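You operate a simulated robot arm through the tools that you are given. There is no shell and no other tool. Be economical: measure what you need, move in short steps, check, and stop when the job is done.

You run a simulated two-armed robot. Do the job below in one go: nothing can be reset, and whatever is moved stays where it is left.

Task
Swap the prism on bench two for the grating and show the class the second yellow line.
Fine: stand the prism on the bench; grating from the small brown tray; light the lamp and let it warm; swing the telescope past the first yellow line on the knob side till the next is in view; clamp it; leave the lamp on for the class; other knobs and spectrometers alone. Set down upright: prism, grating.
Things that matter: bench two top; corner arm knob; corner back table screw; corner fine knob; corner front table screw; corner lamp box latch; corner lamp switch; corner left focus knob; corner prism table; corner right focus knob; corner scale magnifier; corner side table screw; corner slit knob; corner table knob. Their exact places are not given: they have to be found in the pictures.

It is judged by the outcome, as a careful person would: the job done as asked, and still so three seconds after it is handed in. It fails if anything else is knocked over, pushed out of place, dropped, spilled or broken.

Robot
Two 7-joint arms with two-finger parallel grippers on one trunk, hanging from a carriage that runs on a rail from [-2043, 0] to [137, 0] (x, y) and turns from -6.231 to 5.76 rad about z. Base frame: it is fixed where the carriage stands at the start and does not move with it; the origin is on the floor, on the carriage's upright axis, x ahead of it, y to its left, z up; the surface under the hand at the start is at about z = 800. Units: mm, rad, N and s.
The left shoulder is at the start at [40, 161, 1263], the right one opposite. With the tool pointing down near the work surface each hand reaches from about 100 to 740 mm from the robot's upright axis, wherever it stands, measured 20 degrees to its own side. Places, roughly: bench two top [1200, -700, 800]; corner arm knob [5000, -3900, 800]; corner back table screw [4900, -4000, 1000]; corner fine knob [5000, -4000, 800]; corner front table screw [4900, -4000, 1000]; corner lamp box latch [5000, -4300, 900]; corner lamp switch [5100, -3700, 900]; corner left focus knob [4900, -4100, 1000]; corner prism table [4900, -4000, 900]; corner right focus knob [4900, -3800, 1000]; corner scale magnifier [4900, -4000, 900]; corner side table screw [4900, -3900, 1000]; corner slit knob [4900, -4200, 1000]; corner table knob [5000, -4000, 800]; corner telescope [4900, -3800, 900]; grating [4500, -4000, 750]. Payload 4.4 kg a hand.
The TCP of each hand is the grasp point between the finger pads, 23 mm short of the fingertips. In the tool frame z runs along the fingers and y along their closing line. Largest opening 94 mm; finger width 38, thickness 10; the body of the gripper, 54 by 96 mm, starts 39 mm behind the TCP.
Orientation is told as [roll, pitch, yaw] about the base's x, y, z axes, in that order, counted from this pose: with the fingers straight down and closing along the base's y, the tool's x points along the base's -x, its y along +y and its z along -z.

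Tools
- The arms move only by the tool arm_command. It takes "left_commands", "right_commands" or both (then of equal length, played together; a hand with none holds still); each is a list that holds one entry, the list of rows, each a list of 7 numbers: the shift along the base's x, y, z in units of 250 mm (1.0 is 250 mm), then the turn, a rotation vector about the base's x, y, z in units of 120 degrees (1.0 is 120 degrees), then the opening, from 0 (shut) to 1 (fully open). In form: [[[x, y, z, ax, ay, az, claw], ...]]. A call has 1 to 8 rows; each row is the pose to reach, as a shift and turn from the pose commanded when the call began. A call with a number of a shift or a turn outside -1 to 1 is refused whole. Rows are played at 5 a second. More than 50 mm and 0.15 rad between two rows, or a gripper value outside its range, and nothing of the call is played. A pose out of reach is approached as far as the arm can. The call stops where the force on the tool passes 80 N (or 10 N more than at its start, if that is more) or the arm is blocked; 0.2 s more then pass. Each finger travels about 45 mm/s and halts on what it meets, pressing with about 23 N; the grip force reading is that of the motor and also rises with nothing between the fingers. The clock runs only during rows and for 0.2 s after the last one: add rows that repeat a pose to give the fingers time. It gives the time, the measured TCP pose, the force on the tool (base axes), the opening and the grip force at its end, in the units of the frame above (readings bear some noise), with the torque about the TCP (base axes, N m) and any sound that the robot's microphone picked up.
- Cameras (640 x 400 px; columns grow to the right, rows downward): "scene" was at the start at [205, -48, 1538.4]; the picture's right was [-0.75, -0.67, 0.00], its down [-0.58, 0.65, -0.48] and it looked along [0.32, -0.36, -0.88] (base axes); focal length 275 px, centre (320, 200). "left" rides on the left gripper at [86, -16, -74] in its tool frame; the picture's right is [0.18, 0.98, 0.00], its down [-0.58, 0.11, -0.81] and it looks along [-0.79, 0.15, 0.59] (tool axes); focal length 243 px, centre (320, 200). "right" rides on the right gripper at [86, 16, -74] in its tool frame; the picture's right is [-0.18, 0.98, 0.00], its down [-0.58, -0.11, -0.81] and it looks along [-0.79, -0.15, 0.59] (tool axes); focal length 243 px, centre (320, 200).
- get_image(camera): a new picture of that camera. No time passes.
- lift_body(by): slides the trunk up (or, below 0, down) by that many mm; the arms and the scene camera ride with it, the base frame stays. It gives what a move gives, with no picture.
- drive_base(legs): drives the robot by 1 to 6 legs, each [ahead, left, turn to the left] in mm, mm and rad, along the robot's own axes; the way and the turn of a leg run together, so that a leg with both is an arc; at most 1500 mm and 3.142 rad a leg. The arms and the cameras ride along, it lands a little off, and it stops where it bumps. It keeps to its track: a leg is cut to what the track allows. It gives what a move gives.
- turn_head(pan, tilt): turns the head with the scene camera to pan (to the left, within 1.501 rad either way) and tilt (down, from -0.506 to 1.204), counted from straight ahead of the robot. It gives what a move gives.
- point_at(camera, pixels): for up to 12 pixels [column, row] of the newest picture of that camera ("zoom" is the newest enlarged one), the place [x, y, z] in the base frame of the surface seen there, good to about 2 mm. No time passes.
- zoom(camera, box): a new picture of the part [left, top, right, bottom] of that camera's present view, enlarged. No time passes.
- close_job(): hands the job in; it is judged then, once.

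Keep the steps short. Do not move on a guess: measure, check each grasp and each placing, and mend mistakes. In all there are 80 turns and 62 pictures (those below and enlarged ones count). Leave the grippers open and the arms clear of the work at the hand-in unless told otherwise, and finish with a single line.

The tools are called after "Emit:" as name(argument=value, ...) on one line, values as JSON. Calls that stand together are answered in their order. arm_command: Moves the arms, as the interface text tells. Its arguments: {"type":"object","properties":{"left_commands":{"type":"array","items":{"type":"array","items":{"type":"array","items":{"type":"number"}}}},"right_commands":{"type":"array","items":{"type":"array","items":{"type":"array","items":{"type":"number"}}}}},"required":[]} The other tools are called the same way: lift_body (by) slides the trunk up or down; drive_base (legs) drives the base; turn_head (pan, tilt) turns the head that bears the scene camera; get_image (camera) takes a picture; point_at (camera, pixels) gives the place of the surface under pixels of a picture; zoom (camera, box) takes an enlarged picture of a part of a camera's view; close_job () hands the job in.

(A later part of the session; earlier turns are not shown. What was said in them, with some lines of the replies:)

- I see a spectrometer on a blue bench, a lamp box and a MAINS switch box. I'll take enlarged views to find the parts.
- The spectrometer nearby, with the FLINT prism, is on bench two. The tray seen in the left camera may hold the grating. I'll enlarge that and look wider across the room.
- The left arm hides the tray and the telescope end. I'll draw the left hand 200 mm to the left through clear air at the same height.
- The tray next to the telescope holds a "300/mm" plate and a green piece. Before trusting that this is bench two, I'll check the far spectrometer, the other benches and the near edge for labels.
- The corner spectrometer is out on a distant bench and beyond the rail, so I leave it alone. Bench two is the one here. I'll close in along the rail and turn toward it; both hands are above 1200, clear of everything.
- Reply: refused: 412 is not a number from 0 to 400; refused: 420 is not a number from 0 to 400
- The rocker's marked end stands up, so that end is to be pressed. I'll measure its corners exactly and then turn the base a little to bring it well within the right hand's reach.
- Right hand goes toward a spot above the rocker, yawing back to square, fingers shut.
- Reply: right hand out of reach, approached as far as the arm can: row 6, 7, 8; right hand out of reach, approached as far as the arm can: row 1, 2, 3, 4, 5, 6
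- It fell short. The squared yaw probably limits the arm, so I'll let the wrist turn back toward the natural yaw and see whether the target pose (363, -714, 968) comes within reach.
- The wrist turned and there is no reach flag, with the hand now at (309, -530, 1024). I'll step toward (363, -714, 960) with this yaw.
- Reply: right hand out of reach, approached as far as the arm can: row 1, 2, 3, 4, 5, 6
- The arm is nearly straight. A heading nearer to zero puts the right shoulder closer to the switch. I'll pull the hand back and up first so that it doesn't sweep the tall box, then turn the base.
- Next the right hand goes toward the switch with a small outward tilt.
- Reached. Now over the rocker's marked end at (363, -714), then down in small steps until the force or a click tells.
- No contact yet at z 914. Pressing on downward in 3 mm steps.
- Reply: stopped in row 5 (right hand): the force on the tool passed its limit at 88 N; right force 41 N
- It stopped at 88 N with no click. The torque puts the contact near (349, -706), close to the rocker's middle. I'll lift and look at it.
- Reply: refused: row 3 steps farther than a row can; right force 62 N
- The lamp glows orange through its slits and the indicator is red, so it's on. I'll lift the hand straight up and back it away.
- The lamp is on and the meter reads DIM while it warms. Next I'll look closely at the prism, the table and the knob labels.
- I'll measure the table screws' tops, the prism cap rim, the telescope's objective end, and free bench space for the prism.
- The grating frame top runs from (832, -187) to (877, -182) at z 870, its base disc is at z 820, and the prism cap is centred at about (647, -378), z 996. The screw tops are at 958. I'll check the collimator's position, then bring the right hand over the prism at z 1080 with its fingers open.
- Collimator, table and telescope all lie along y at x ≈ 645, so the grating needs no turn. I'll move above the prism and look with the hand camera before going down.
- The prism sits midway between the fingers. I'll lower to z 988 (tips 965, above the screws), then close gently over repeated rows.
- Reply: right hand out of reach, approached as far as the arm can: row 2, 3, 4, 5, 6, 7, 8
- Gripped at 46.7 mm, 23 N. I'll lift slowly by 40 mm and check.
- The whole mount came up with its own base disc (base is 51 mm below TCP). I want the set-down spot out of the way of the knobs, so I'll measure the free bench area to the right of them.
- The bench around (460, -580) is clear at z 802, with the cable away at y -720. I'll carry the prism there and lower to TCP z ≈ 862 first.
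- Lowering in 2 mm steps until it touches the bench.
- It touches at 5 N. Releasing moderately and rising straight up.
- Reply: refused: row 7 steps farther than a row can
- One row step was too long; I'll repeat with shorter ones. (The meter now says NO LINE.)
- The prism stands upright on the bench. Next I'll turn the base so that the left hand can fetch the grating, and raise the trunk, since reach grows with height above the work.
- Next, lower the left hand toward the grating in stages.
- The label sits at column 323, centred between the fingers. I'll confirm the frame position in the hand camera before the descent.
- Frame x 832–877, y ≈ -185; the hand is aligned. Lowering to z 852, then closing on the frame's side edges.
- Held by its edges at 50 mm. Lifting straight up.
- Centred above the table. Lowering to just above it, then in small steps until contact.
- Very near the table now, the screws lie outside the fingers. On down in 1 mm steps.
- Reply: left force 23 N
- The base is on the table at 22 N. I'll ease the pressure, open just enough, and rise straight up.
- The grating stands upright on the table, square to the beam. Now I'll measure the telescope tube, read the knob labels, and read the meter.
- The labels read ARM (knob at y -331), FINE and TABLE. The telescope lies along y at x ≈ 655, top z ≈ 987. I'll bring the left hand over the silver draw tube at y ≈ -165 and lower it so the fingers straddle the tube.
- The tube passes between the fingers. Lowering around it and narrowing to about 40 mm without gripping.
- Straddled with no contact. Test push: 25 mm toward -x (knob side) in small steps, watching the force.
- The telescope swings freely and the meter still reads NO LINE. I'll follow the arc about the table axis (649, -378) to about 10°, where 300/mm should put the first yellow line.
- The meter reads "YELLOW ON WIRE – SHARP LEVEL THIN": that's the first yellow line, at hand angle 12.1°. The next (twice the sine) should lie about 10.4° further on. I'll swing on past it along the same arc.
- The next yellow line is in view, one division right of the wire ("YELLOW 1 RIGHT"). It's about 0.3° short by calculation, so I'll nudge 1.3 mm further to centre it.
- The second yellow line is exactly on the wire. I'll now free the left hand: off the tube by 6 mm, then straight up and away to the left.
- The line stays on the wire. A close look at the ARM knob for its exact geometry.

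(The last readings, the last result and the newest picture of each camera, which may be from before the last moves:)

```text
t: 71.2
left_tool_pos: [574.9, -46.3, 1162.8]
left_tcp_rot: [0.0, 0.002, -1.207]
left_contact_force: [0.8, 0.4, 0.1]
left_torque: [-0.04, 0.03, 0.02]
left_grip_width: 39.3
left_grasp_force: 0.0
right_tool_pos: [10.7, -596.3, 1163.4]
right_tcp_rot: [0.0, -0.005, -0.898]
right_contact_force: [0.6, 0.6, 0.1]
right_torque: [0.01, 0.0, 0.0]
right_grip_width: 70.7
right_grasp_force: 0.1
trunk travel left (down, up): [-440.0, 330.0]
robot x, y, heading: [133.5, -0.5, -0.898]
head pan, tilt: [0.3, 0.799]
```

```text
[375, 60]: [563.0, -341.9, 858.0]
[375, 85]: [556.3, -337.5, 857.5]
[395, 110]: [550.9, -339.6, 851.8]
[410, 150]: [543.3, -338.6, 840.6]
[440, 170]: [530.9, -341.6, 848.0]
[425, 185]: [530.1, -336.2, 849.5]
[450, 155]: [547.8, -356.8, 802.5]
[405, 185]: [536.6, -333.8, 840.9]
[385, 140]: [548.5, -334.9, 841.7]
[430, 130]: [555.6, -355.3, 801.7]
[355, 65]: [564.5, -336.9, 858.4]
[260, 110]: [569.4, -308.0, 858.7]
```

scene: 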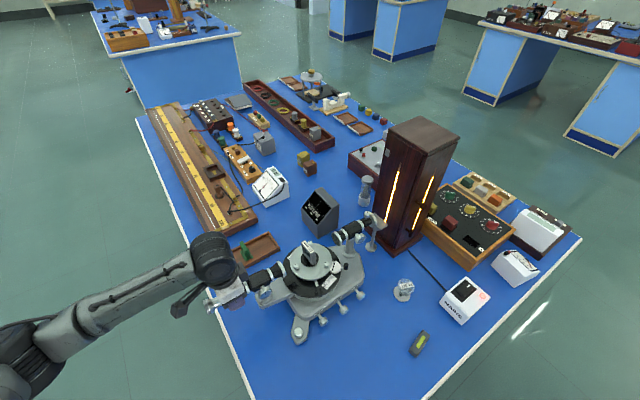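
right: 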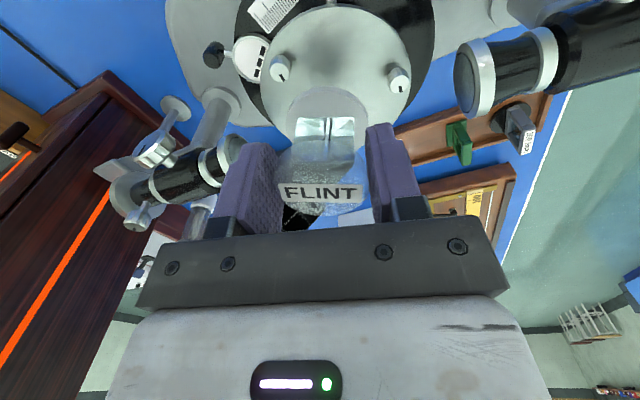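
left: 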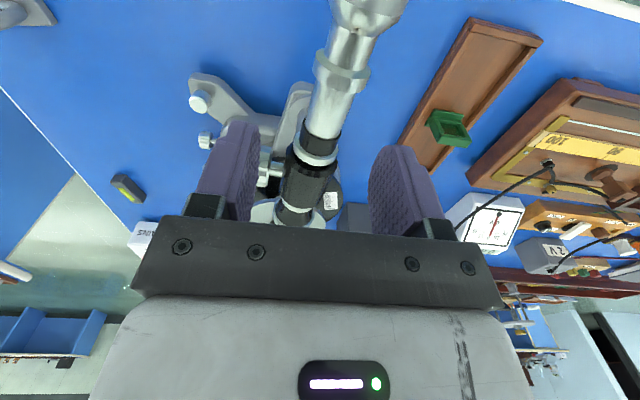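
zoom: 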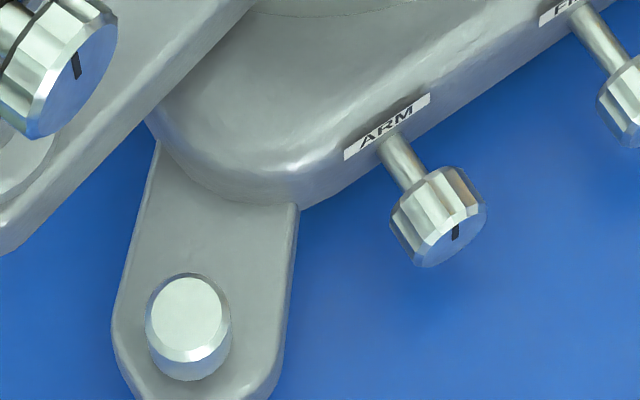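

The knob head spans x ≈ 518–535 with its axis near (y -337, z 838). I'll grip it from above with the fingertips and turn it clockwise about x. First I'll turn the base so the right hand reaches it comfortably; hands stay high.

Emit:
point_at(camera="zoom", pixels=[[455, 232], [430, 255], [475, 205], [400, 215], [190, 305], [290, 300], [280, 240], [200, 385], [620, 130], [465, 180]])

Emit:
drive_base(legs=[[0, 0, 0.6]])

Emit:
turn_head(pan=-0.3, tilt=0.9)

Emit:
arm_command(right_commands=[[[0.08, 0.12, -0.08, 0, 0, 0.03, 0.6], [0.16, 0.24, -0.16, 0, 0, 0.06, 0.5], [0.24, 0.36, -0.24, 0, 0, 0.09, 0.45], [0.32, 0.48, -0.32, 0, 0, 0.12, 0.42], [0.4, 0.6, -0.4, 0, 0, 0.143, 0.42], [0.46, 0.72, -0.48, 0, 0, 0.143, 0.42], [0.5, 0.84, -0.56, 0, 0, 0.143, 0.42]]])

```text
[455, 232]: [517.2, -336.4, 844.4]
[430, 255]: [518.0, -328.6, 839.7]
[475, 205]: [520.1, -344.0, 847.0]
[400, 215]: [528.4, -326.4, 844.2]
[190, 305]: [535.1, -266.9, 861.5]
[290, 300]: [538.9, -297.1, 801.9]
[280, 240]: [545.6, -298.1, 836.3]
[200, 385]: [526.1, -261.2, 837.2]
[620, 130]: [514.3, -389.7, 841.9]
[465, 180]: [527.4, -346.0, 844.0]
```

```text
t: 73.3
left_tool_pos: [521.6, 214.2, 1162.3]
left_tcp_rot: [0.001, 0.0, -0.6]
left_contact_force: [-0.7, -0.5, 0.5]
left_torque: [0.02, 0.01, -0.03]
left_grip_width: 39.5
left_grasp_force: 0.0
right_tool_pos: [372.1, -560.0, 1164.9]
right_tcp_rot: [-0.002, -0.006, -0.29]
right_contact_force: [-0.1, -0.1, 0.5]
right_torque: [-0.02, 0.0, -0.02]
right_grip_width: 70.3
right_grasp_force: 0.1
trunk travel left (down, up): [-440.0, 330.0]
robot x, y, heading: [130.2, -2.4, -0.295]
head pan, tilt: [0.3, 0.799]
```

```text
t: 74.3
left_tool_pos: [522.3, 213.1, 1162.8]
left_tcp_rot: [0.001, 0.0, -0.599]
left_contact_force: [0.0, -0.3, -0.7]
left_torque: [0.03, -0.01, 0.02]
left_grip_width: 39.6
left_grasp_force: 0.1
right_tool_pos: [372.3, -561.3, 1165.6]
right_tcp_rot: [-0.001, -0.004, -0.29]
right_contact_force: [0.9, -0.2, 0.9]
right_torque: [0.01, 0.0, 0.04]
right_grip_width: 70.5
right_grasp_force: 0.0
trunk travel left (down, up): [-440.0, 330.0]
robot x, y, heading: [129.1, -0.1, -0.291]
head pan, tilt: [-0.3, 0.901]
```

```text
t: 75.9
left_tool_pos: [523.5, 214.7, 1162.4]
left_tcp_rot: [0.002, 0.0, -0.599]
left_contact_force: [0.3, -0.2, 0.0]
left_torque: [0.04, 0.02, -0.04]
left_grip_width: 39.5
left_grasp_force: 0.0
right_tool_pos: [498.5, -349.7, 1023.0]
right_tcp_rot: [0.001, -0.006, 0.008]
right_contact_force: [-0.6, 0.6, 0.0]
right_torque: [-0.03, -0.01, 0.0]
right_grip_width: 39.5
right_grasp_force: 0.1
trunk travel left (down, up): [-440.0, 330.0]
robot x, y, heading: [130.5, -3.6, -0.296]
head pan, tilt: [-0.3, 0.901]
```

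The knob centre is y -336, front face x 517, radius ~12, axis z ~838; the foot edge at y -298 leaves 8 mm for the finger. Moving above the knob, to z 905.

Emit:
arm_command(right_commands=[[[0.04, 0.03, -0.14, 0, 0, 0, 0.42], [0.066, 0.055, -0.3, 0, 0, 0, 0.42], [0.066, 0.055, -0.46, 0, 0, 0, 0.42]]])

Emit:
get_image(camera="right")

```text
t: 76.7
left_tool_pos: [522.9, 213.4, 1162.8]
left_tcp_rot: [0.001, 0.001, -0.599]
left_contact_force: [-0.4, -0.4, 0.8]
left_torque: [0.01, -0.02, 0.01]
left_grip_width: 39.6
left_grasp_force: 0.1
right_tool_pos: [479.8, -367.0, 985.2]
right_tcp_rot: [-0.001, -0.005, 0.008]
right_contact_force: [0.3, -0.2, 0.4]
right_torque: [-0.01, -0.01, 0.01]
right_grip_width: 39.7
right_grasp_force: 0.1
right hand out of reach, approached as far as the arm can: row 1, 2, 3
trunk travel left (down, up): [-440.0, 330.0]
robot x, y, heading: [131.1, 2.4, -0.293]
head pan, tilt: [-0.3, 0.901]
```

```text
10 pictures are left
```

right: 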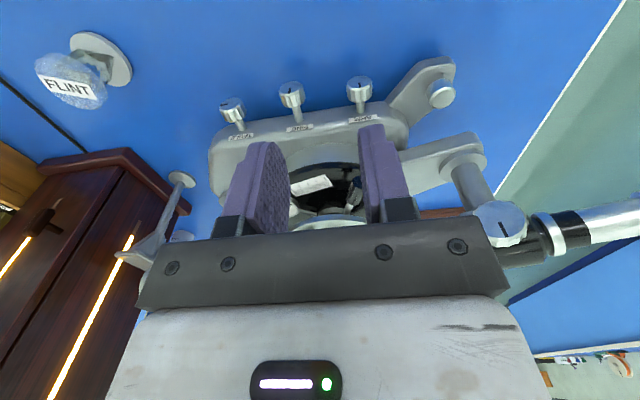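

The arm stops short although the target lies well inside its range. It looks like a posture limit with the wrist turned relative to the body. I'll raise and pull back the hand, then square the base to heading 0 so no wrist turn is needed.

Emit:
arm_command(right_commands=[[[0, 0, 0.15, 0, 0, -0.03, 0.42], [-0.05, -0.02, 0.3, 0, 0, -0.06, 0.42], [-0.15, -0.06, 0.42, 0, 0, -0.09, 0.42], [-0.28, -0.1, 0.5, 0, 0, -0.12, 0.42], [-0.4, -0.14, 0.55, 0, 0, -0.143, 0.42]]])

Emit:
drive_base(legs=[[0, 0, 0.293]])

```text
t: 77.9
left_tool_pos: [521.6, 213.4, 1163.3]
left_tcp_rot: [-0.002, -0.001, -0.599]
left_contact_force: [-0.3, 0.2, 0.0]
left_torque: [-0.01, 0.0, 0.01]
left_grip_width: 39.5
left_grasp_force: 0.2
right_tool_pos: [377.5, -405.7, 1118.0]
right_tcp_rot: [-0.002, -0.003, -0.29]
right_contact_force: [0.1, -0.7, 0.5]
right_torque: [-0.01, -0.06, 0.0]
right_grip_width: 39.8
right_grasp_force: 0.1
trunk travel left (down, up): [-440.0, 330.0]
robot x, y, heading: [132.9, 1.6, -0.293]
head pan, tilt: [-0.3, 0.901]
```

```text
t: 79.2
left_tool_pos: [446.2, 314.8, 1162.0]
left_tcp_rot: [-0.001, -0.001, -0.314]
left_contact_force: [0.7, 0.4, -0.3]
left_torque: [0.0, 0.0, 0.02]
left_grip_width: 39.3
left_grasp_force: 0.0
right_tool_pos: [484.1, -317.9, 1117.5]
right_tcp_rot: [-0.002, -0.006, -0.003]
right_contact_force: [-0.3, 0.7, -0.4]
right_torque: [-0.01, -0.02, -0.02]
right_grip_width: 39.7
right_grasp_force: 0.2
trunk travel left (down, up): [-440.0, 330.0]
robot x, y, heading: [130.3, 1.2, -0.006]
head pan, tilt: [-0.3, 0.901]
```

Now squared up: hand at (484, -318, 1117), yaw 0. Descending toward (515, -336) in stages.

Emit:
arm_command(right_commands=[[[0.04, -0.02, -0.16, 0, 0, 0, 0.42], [0.08, -0.05, -0.33, 0, 0, 0, 0.42], [0.124, -0.072, -0.5, 0, 0, 0, 0.42], [0.124, -0.072, -0.66, 0, 0, 0, 0.42], [0.124, -0.072, -0.83, 0, 0, 0, 0.42]]])

```text
t: 80.4
left_tool_pos: [446.6, 316.0, 1163.3]
left_tcp_rot: [0.0, 0.001, -0.311]
left_contact_force: [0.3, 0.5, -0.9]
left_torque: [-0.01, -0.05, -0.02]
left_grip_width: 39.5
left_grasp_force: 0.1
right_tool_pos: [512.4, -337.3, 930.1]
right_tcp_rot: [-0.002, -0.003, -0.003]
right_contact_force: [-0.5, -0.5, -0.4]
right_torque: [-0.01, -0.01, -0.02]
right_grip_width: 39.4
right_grasp_force: 0.1
right hand out of reach, approached as far as the arm can: row 5
trunk travel left (down, up): [-440.0, 330.0]
robot x, y, heading: [129.5, 1.2, -0.005]
head pan, tilt: [-0.3, 0.901]
```

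The limit here is how far the hand can go below the shoulder. I'll raise the hand 110 mm, then lower the trunk 150 mm, bringing it to z ≈ 890 with room to work.

Emit:
arm_command(right_commands=[[[0.004, 0, 0.15, 0, 0, 0, 0.42], [0.008, 0, 0.3, 0, 0, 0, 0.42], [0.01, 0.004, 0.44, 0, 0, 0, 0.42]]])

Emit:
lift_body(by=-150)

Emit:
zoom(camera="right", box=[220, 40, 440, 240])

```text
t: 81.2
left_tool_pos: [445.8, 316.4, 1162.2]
left_tcp_rot: [0.0, -0.001, -0.313]
left_contact_force: [0.7, 1.1, -0.1]
left_torque: [0.04, -0.01, 0.03]
left_grip_width: 39.4
left_grasp_force: 0.1
right_tool_pos: [515.4, -335.3, 1041.2]
right_tcp_rot: [0.0, -0.006, -0.004]
right_contact_force: [0.3, -0.6, -0.8]
right_torque: [-0.01, -0.01, 0.02]
right_grip_width: 39.5
right_grasp_force: 0.1
trunk travel left (down, up): [-440.0, 330.0]
robot x, y, heading: [127.5, -1.0, -0.007]
head pan, tilt: [-0.3, 0.901]
```

```text
t: 83.0
left_tool_pos: [445.5, 316.1, 1013.6]
left_tcp_rot: [0.001, 0.0, -0.312]
left_contact_force: [0.3, 0.6, -0.1]
left_torque: [-0.01, 0.02, 0.0]
left_grip_width: 39.7
left_grasp_force: 0.0
right_tool_pos: [516.6, -334.8, 890.9]
right_tcp_rot: [-0.002, -0.005, -0.005]
right_contact_force: [0.3, -0.3, -0.7]
right_torque: [0.02, -0.01, 0.0]
right_grip_width: 39.5
right_grasp_force: 0.1
trunk travel left (down, up): [-290.0, 480.0]
robot x, y, heading: [127.1, 1.7, -0.005]
head pan, tilt: [-0.3, 0.901]
```

```text
2.00 times, centred on (330, 140) of right
```

zoom: 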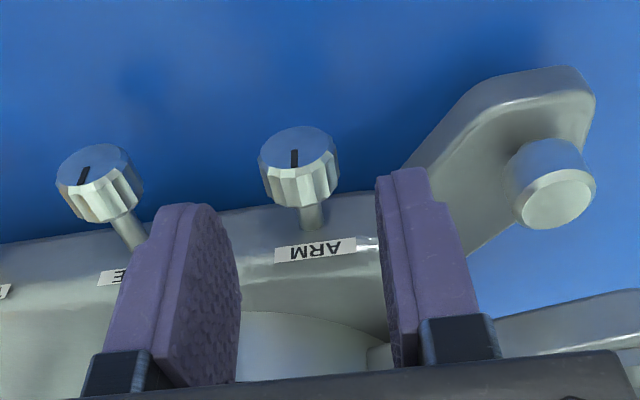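

Emit:
point_at(camera="zoom", pixels=[[297, 145], [265, 150], [335, 150], [300, 130], [300, 165], [270, 185], [335, 180], [302, 200], [312, 215]])

```text
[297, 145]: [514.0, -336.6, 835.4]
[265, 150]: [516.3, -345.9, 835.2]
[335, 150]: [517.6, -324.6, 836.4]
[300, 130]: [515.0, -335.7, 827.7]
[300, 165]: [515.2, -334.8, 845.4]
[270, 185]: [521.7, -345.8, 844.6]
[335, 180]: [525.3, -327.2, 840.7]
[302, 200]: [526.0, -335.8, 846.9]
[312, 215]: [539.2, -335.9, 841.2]
```

The knob axis is at y -335.5, z 837.5, and the head spans x 515–534. Lowering to z 855 (fingertips 832) and closing on it.

Emit:
arm_command(right_commands=[[[-0.002, -0.002, -0.08, 0, 0, 0, 0.42], [-0.002, -0.002, -0.143, 0, 0, 0, 0.42], [-0.002, -0.002, -0.143, 0, 0, 0, 0.3], [-0.002, -0.002, -0.143, 0, 0, 0, 0.2], [-0.002, -0.002, -0.143, 0, 0, 0, 0.15], [-0.002, -0.002, -0.143, 0, 0, 0, 0.15]]])

```text
t: 83.3
left_tool_pos: [446.0, 314.0, 1012.6]
left_tcp_rot: [-0.002, 0.001, -0.315]
left_contact_force: [0.1, 0.4, 1.2]
left_torque: [0.0, -0.01, 0.04]
left_grip_width: 39.5
left_grasp_force: 0.2
right_tool_pos: [516.5, -335.8, 887.8]
right_tcp_rot: [0.0, -0.017, -0.002]
right_contact_force: [-12.2, -7.2, 29.8]
right_torque: [0.04, -1.68, -0.49]
right_grip_width: 39.5
right_grasp_force: 0.1
trunk travel left (down, up): [-290.0, 480.0]
robot x, y, heading: [127.0, -2.3, -0.008]
head pan, tilt: [-0.3, 0.901]
stopped in row 1 (right hand): the force on the tool passed its limit at 107 N (the readings are from after the stop); the commanded pose is now the measured one
```

The hand hit something at (≈550, -345, ≈940): the black table lever behind the gripper body. I'll lift off at once, move back in x, and pitch the hand 25° so the body leans away from it.

Emit:
arm_command(right_commands=[[[-0.02, 0, 0.04, 0, 0, 0, 0.42], [-0.06, 0, 0.12, 0, -0.05, 0, 0.42], [-0.12, 0, 0.18, 0, -0.1, 0, 0.42], [-0.16, 0, 0.18, 0, -0.15, 0, 0.42], [-0.18, 0, 0.18, 0, -0.208, 0, 0.42]]])

Emit:
zoom(camera="scene", box=[260, 100, 420, 260])

```text
t: 84.5
left_tool_pos: [446.3, 315.4, 1011.8]
left_tcp_rot: [0.0, 0.001, -0.312]
left_contact_force: [-0.1, 0.2, -0.3]
left_torque: [-0.01, -0.04, -0.03]
left_grip_width: 39.9
left_grasp_force: 0.0
right_tool_pos: [486.5, -339.3, 926.2]
right_tcp_rot: [0.002, -0.452, 0.002]
right_contact_force: [0.0, -0.6, -0.4]
right_torque: [-0.01, 0.01, 0.01]
right_grip_width: 39.3
right_grasp_force: 0.0
right hand out of reach, approached as far as the arm can: row 5
trunk travel left (down, up): [-290.0, 480.0]
robot x, y, heading: [129.2, 0.3, -0.004]
head pan, tilt: [-0.3, 0.901]
```

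```text
2.50 times, centred on (340, 180) of scene
```

zoom: 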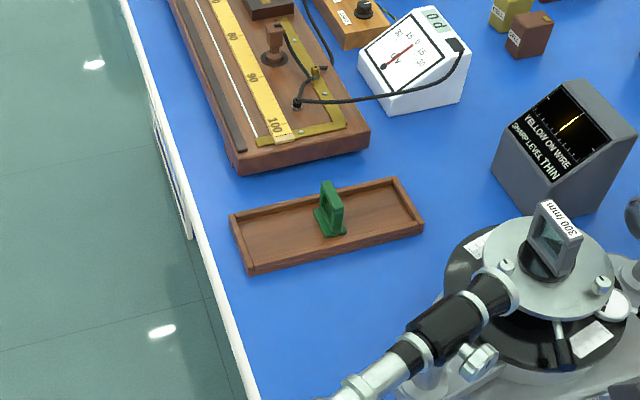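

The meter still says YELLOW ON WIRE; nothing was disturbed. Descending with the tilted hand so that the fingertips straddle the ARM knob.

Emit:
arm_command(right_commands=[[[0.02, 0.008, -0.1, 0, 0, 0, 0.42], [0.05, 0.015, -0.2, 0, 0, 0, 0.42], [0.08, 0.015, -0.26, 0, 0, 0, 0.42], [0.094, 0.015, -0.288, 0, 0, 0, 0.42], [0.094, 0.015, -0.288, 0, 0, 0, 0.42]]])

Emit:
zoom(camera="right", box=[200, 20, 440, 240])

```text
t: 85.7
left_tool_pos: [445.7, 316.5, 1013.8]
left_tcp_rot: [0.0, 0.0, -0.315]
left_contact_force: [-0.5, -0.6, -0.1]
left_torque: [0.02, 0.0, 0.05]
left_grip_width: 39.5
left_grasp_force: 0.1
right_tool_pos: [509.7, -335.9, 854.3]
right_tcp_rot: [0.002, -0.451, 0.001]
right_contact_force: [0.2, 0.0, 0.3]
right_torque: [0.01, 0.01, 0.02]
right_grip_width: 39.6
right_grasp_force: 0.0
trunk travel left (down, up): [-290.0, 480.0]
robot x, y, heading: [127.8, -4.0, -0.006]
head pan, tilt: [-0.3, 0.901]
```

```text
1.82 times, centred on (320, 130) of right
```

zoom: 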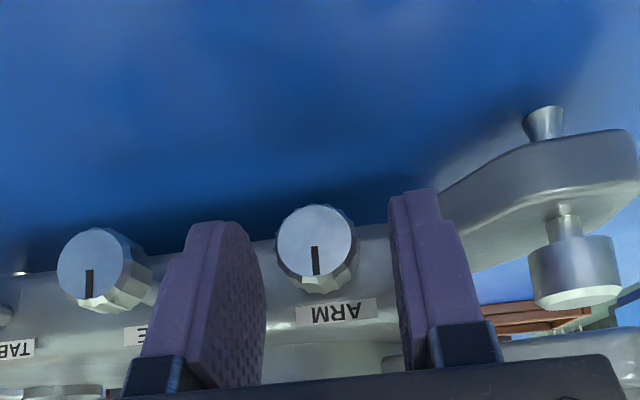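

The knob sits centrally between the fingers with its mark at 12 o'clock. I'll lean the hand -25° about the knob axis first, for a longer stroke, then close on it.

Emit:
arm_command(right_commands=[[[0, 0.0097, -0.0007, -0.0694, 0, 0, 0.42], [0, 0.0193, -0.0028, -0.1389, 0, 0, 0.42], [0, 0.0284, -0.0063, -0.208, 0, 0, 0.42], [0, 0.0284, -0.0063, -0.208, 0, 0, 0.3], [0, 0.0284, -0.0063, -0.208, 0, 0, 0.22], [0, 0.0284, -0.0063, -0.208, 0, 0, 0.15], [0, 0.0284, -0.0063, -0.208, 0, 0, 0.15]]])

```text
t: 87.3
left_tool_pos: [446.4, 315.3, 1013.1]
left_tcp_rot: [0.0, 0.001, -0.315]
left_contact_force: [-0.8, 0.3, 0.1]
left_torque: [0.0, -0.02, -0.01]
left_grip_width: 39.4
left_grasp_force: 0.1
right_tool_pos: [510.5, -328.0, 852.0]
right_tcp_rot: [-0.478, -0.407, 0.203]
right_contact_force: [-0.2, -0.2, 1.3]
right_torque: [-0.04, -0.84, -0.25]
right_grip_width: 23.7
right_grasp_force: 45.0
trunk travel left (down, up): [-290.0, 480.0]
robot x, y, heading: [133.2, -2.0, -0.006]
head pan, tilt: [-0.3, 0.901]
```

Gripped at 23.7 mm. Now turning clockwise (seen from the knob side) about the knob axis, up to 59°.

Emit:
arm_command(right_commands=[[[0, -0.0092, 0.0036, 0.07, 0, 0, 0.15], [0, -0.0188, 0.0056, 0.14, 0, 0, 0.15], [0, -0.0288, 0.0064, 0.21, 0, 0, 0.15], [0, -0.0384, 0.0056, 0.28, 0, 0, 0.15], [0, -0.048, 0.0035, 0.35, 0, 0, 0.15], [0, -0.0572, 0, 0.42, 0, 0, 0.15], [0, -0.0658, -0.005, 0.49, 0, 0, 0.15]]])

Emit:
zoom(camera="right", box=[200, 20, 440, 240])

```text
t: 88.9
left_tool_pos: [447.5, 314.6, 1012.5]
left_tcp_rot: [-0.001, 0.0, -0.313]
left_contact_force: [0.2, 0.2, -0.9]
left_torque: [0.0, 0.04, 0.03]
left_grip_width: 39.6
left_grasp_force: 0.0
right_tool_pos: [511.6, -348.1, 851.5]
right_tcp_rot: [0.644, -0.372, -0.263]
right_contact_force: [4.3, -8.1, -0.4]
right_torque: [-0.13, 0.46, -0.21]
right_grip_width: 23.6
right_grasp_force: 45.0
trunk travel left (down, up): [-290.0, 480.0]
robot x, y, heading: [131.8, 1.4, -0.008]
head pan, tilt: [-0.3, 0.901]
```

```text
1.82 times, centred on (320, 130) of right
```

zoom: 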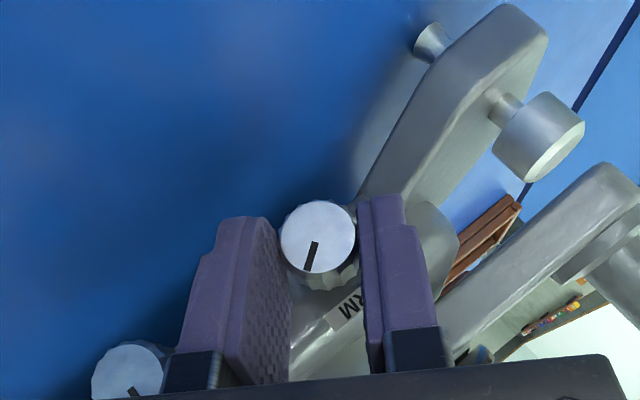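

The knob turned along with the hand (mark has moved ~50°) with little resistance yet. I'll open, swing back around the axis, regrip and turn further.

Emit:
arm_command(right_commands=[[[0, 0, 0, 0, 0, 0, 0.42], [0, 0.0084, 0.005, -0.07, 0, 0, 0.42], [0, 0.0176, 0.0084, -0.14, 0, 0, 0.42], [0, 0.0274, 0.0106, -0.21, 0, 0, 0.42], [0, 0.0372, 0.0114, -0.28, 0, 0, 0.42], [0, 0.047, 0.0107, -0.35, 0, 0, 0.42], [0, 0.0566, 0.0086, -0.42, 0, 0, 0.42], [0, 0.0658, 0.005, -0.49, 0, 0, 0.42]]])

Emit:
arm_command(right_commands=[[[0, 0, 0, 0, 0, 0, 0.25], [0, 0, 0, 0, 0, 0, 0.15], [0, 0, 0, 0, 0, 0, 0.15], [0, 0, 0, 0, 0, 0, 0.15]]])

Emit:
arm_command(right_commands=[[[0, -0.0092, 0.0036, 0.07, 0, 0, 0.15], [0, -0.0188, 0.0056, 0.14, 0, 0, 0.15], [0, -0.0288, 0.0064, 0.21, 0, 0, 0.15], [0, -0.0384, 0.0056, 0.28, 0, 0, 0.15], [0, -0.048, 0.0035, 0.35, 0, 0, 0.15], [0, -0.0572, 0, 0.42, 0, 0, 0.15], [0, -0.0658, -0.005, 0.49, 0, 0, 0.15]]])

Emit:
zoom(camera="right", box=[200, 20, 440, 240])

```text
t: 90.7
left_tool_pos: [447.0, 316.8, 1012.7]
left_tcp_rot: [0.003, 0.0, -0.312]
left_contact_force: [-1.0, 0.5, 0.0]
left_torque: [0.0, 0.02, 0.03]
left_grip_width: 39.5
left_grasp_force: 0.1
right_tool_pos: [511.2, -326.1, 852.2]
right_tcp_rot: [-0.476, -0.41, 0.205]
right_contact_force: [-0.2, 0.5, 0.9]
right_torque: [0.0, 0.0, 0.0]
right_grip_width: 39.5
right_grasp_force: 0.0
trunk travel left (down, up): [-290.0, 480.0]
robot x, y, heading: [131.1, 0.4, -0.007]
head pan, tilt: [-0.3, 0.901]
```

```text
t: 91.7
left_tool_pos: [446.0, 313.7, 1013.6]
left_tcp_rot: [-0.001, 0.0, -0.314]
left_contact_force: [0.6, 0.5, -0.1]
left_torque: [0.01, 0.03, 0.0]
left_grip_width: 39.3
left_grasp_force: 0.0
right_tool_pos: [509.4, -329.5, 852.9]
right_tcp_rot: [-0.476, -0.406, 0.202]
right_contact_force: [-3.4, -4.7, 4.0]
right_torque: [-0.11, -0.04, -0.88]
right_grip_width: 23.4
right_grasp_force: 45.0
trunk travel left (down, up): [-290.0, 480.0]
robot x, y, heading: [127.7, -1.9, -0.009]
head pan, tilt: [-0.3, 0.901]
```

```text
t: 93.3
left_tool_pos: [445.3, 313.5, 1013.1]
left_tcp_rot: [-0.001, -0.002, -0.314]
left_contact_force: [-0.3, 0.1, 0.2]
left_torque: [-0.03, -0.05, -0.03]
left_grip_width: 39.5
left_grasp_force: 0.1
right_tool_pos: [510.0, -347.6, 851.9]
right_tcp_rot: [0.641, -0.371, -0.264]
right_contact_force: [-2.4, -11.4, -0.5]
right_torque: [-0.27, -0.23, -0.7]
right_grip_width: 23.5
right_grasp_force: 44.7
trunk travel left (down, up): [-290.0, 480.0]
robot x, y, heading: [131.1, 1.6, -0.006]
head pan, tilt: [-0.3, 0.901]
```

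```text
1.82 times, centred on (320, 130) of right
```

zoom: 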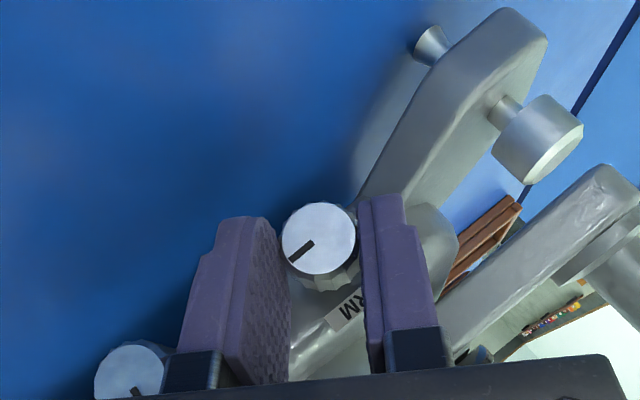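

The mark has now turned about 90° and the second stroke slipped at a stop. The clamped TABLE knob shows its mark sideways in the same way. I'll open and back out along -x and up.

Emit:
arm_command(right_commands=[[[0, 0, 0, 0, 0, 0, 0.45], [0, 0, 0, 0, 0, 0, 0.45], [-0.04, 0.0084, 0.04, -0.07, 0, 0, 0.45], [-0.12, 0.0176, 0.1, -0.14, 0, 0, 0.45], [-0.22, 0.0274, 0.2, -0.21, 0, 0, 0.45], [-0.32, 0.03, 0.34, -0.25, 0, 0, 0.45], [-0.4, 0.03, 0.5, -0.25, 0, 0, 0.45], [-0.44, 0.03, 0.68, -0.25, 0, 0, 0.45]]])

Emit:
get_image(camera="scene")

```text
t: 95.1
left_tool_pos: [445.9, 315.4, 1012.9]
left_tcp_rot: [0.0, 0.001, -0.315]
left_contact_force: [-0.4, -0.2, 0.4]
left_torque: [-0.01, 0.0, -0.01]
left_grip_width: 39.4
left_grasp_force: 0.1
right_tool_pos: [467.5, -385.4, 1032.3]
right_tcp_rot: [0.078, -0.45, -0.033]
right_contact_force: [0.1, -0.6, 0.4]
right_torque: [-0.01, 0.03, -0.02]
right_grip_width: 42.4
right_grasp_force: 0.0
right hand out of reach, approached as far as the arm can: row 5, 6, 7, 8
trunk travel left (down, up): [-290.0, 480.0]
robot x, y, heading: [133.8, -1.3, -0.006]
head pan, tilt: [-0.3, 0.901]
```

```text
4 pictures are left
```

scene: 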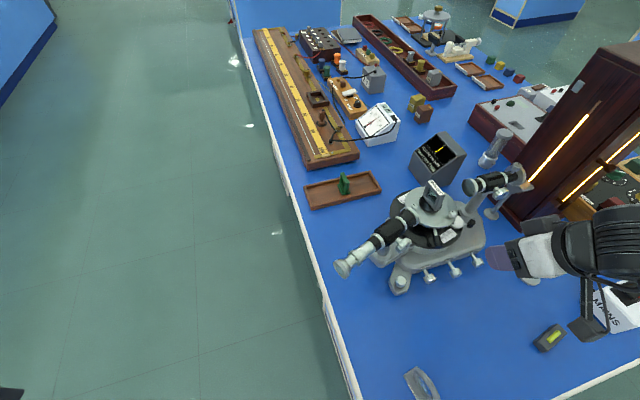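

The hand is clear. I'll back it farther off, straighten it and open both grippers, then check the meter, knob marks and prism.

Emit:
arm_command(right_commands=[[[-0.1, 0, 0.12, 0, 0.05, 0, 0.6], [-0.2, 0, 0.24, 0, 0.1, 0, 0.8], [-0.32, 0, 0.34, 0, 0.15, 0, 1], [-0.46, 0, 0.4, 0, 0.2, 0, 1], [-0.58, 0, 0.44, 0, 0.2, 0, 1], [-0.58, 0, 0.44, 0, 0.2, 0, 1]]], left_commands=[[[0, 0, 0.1, 0, 0, 0, 0.6], [0, 0, 0.2, 0, 0, 0, 0.8], [0, 0, 0.3, 0, 0, 0, 1], [0, 0, 0.4, 0, 0, 0, 1], [0, 0, 0.4, 0, 0, 0, 1], [0, 0, 0.4, 0, 0, 0, 1]]])

Emit:
zoom(camera="scene", box=[390, 120, 560, 290])

Emit:
zoom(camera="scene", box=[408, 250, 488, 300])

```text
t: 96.5
left_tool_pos: [447.0, 316.6, 1114.1]
left_tcp_rot: [0.0, 0.0, -0.311]
left_contact_force: [-0.2, -0.3, 0.7]
left_torque: [-0.02, 0.0, 0.0]
left_grip_width: 93.9
left_grasp_force: 0.1
right_tool_pos: [333.0, -396.0, 1149.0]
right_tcp_rot: [0.064, -0.033, -0.026]
right_contact_force: [-0.5, 0.6, -0.1]
right_torque: [0.01, 0.04, 0.02]
right_grip_width: 93.9
right_grasp_force: 0.0
right hand out of reach, approached as far as the arm can: row 5, 6
trunk travel left (down, up): [-290.0, 480.0]
robot x, y, heading: [131.6, -0.8, -0.01]
head pan, tilt: [-0.3, 0.901]
```

```text
2.35 times, centred on (475, 205) of scene
```

zoom: 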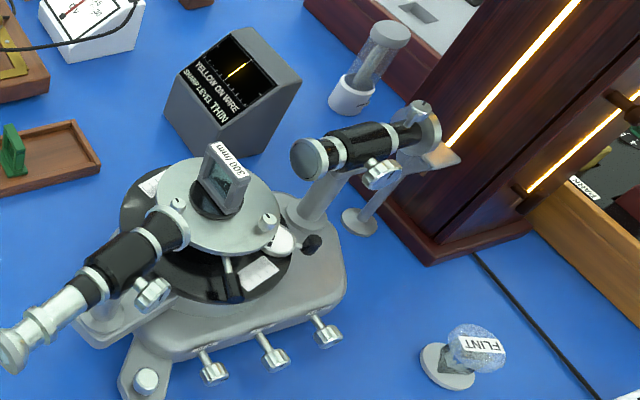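

```text
8.00 times, centred on (448, 275) of scene
```

zoom: 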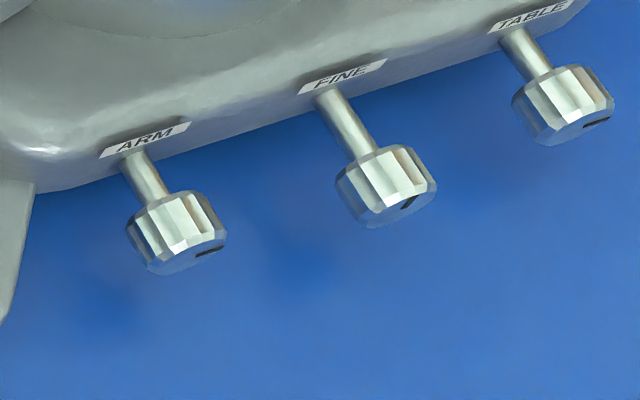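

The ARM mark now matches the clamped TABLE knob, and FINE and TABLE are as they were. The meter reads YELLOW ON WIRE and the lamp is on. The prism stands upright on the bench and the grating on the table. Both hands are open and clear, so I'm handing the job in.

Emit:
close_job()

```text
The job is handed in.
```

The prism now stands upright on bench two and the grating is on the table; the lamp is on and warm, and the telescope is clamped with the second yellow line on the wire.
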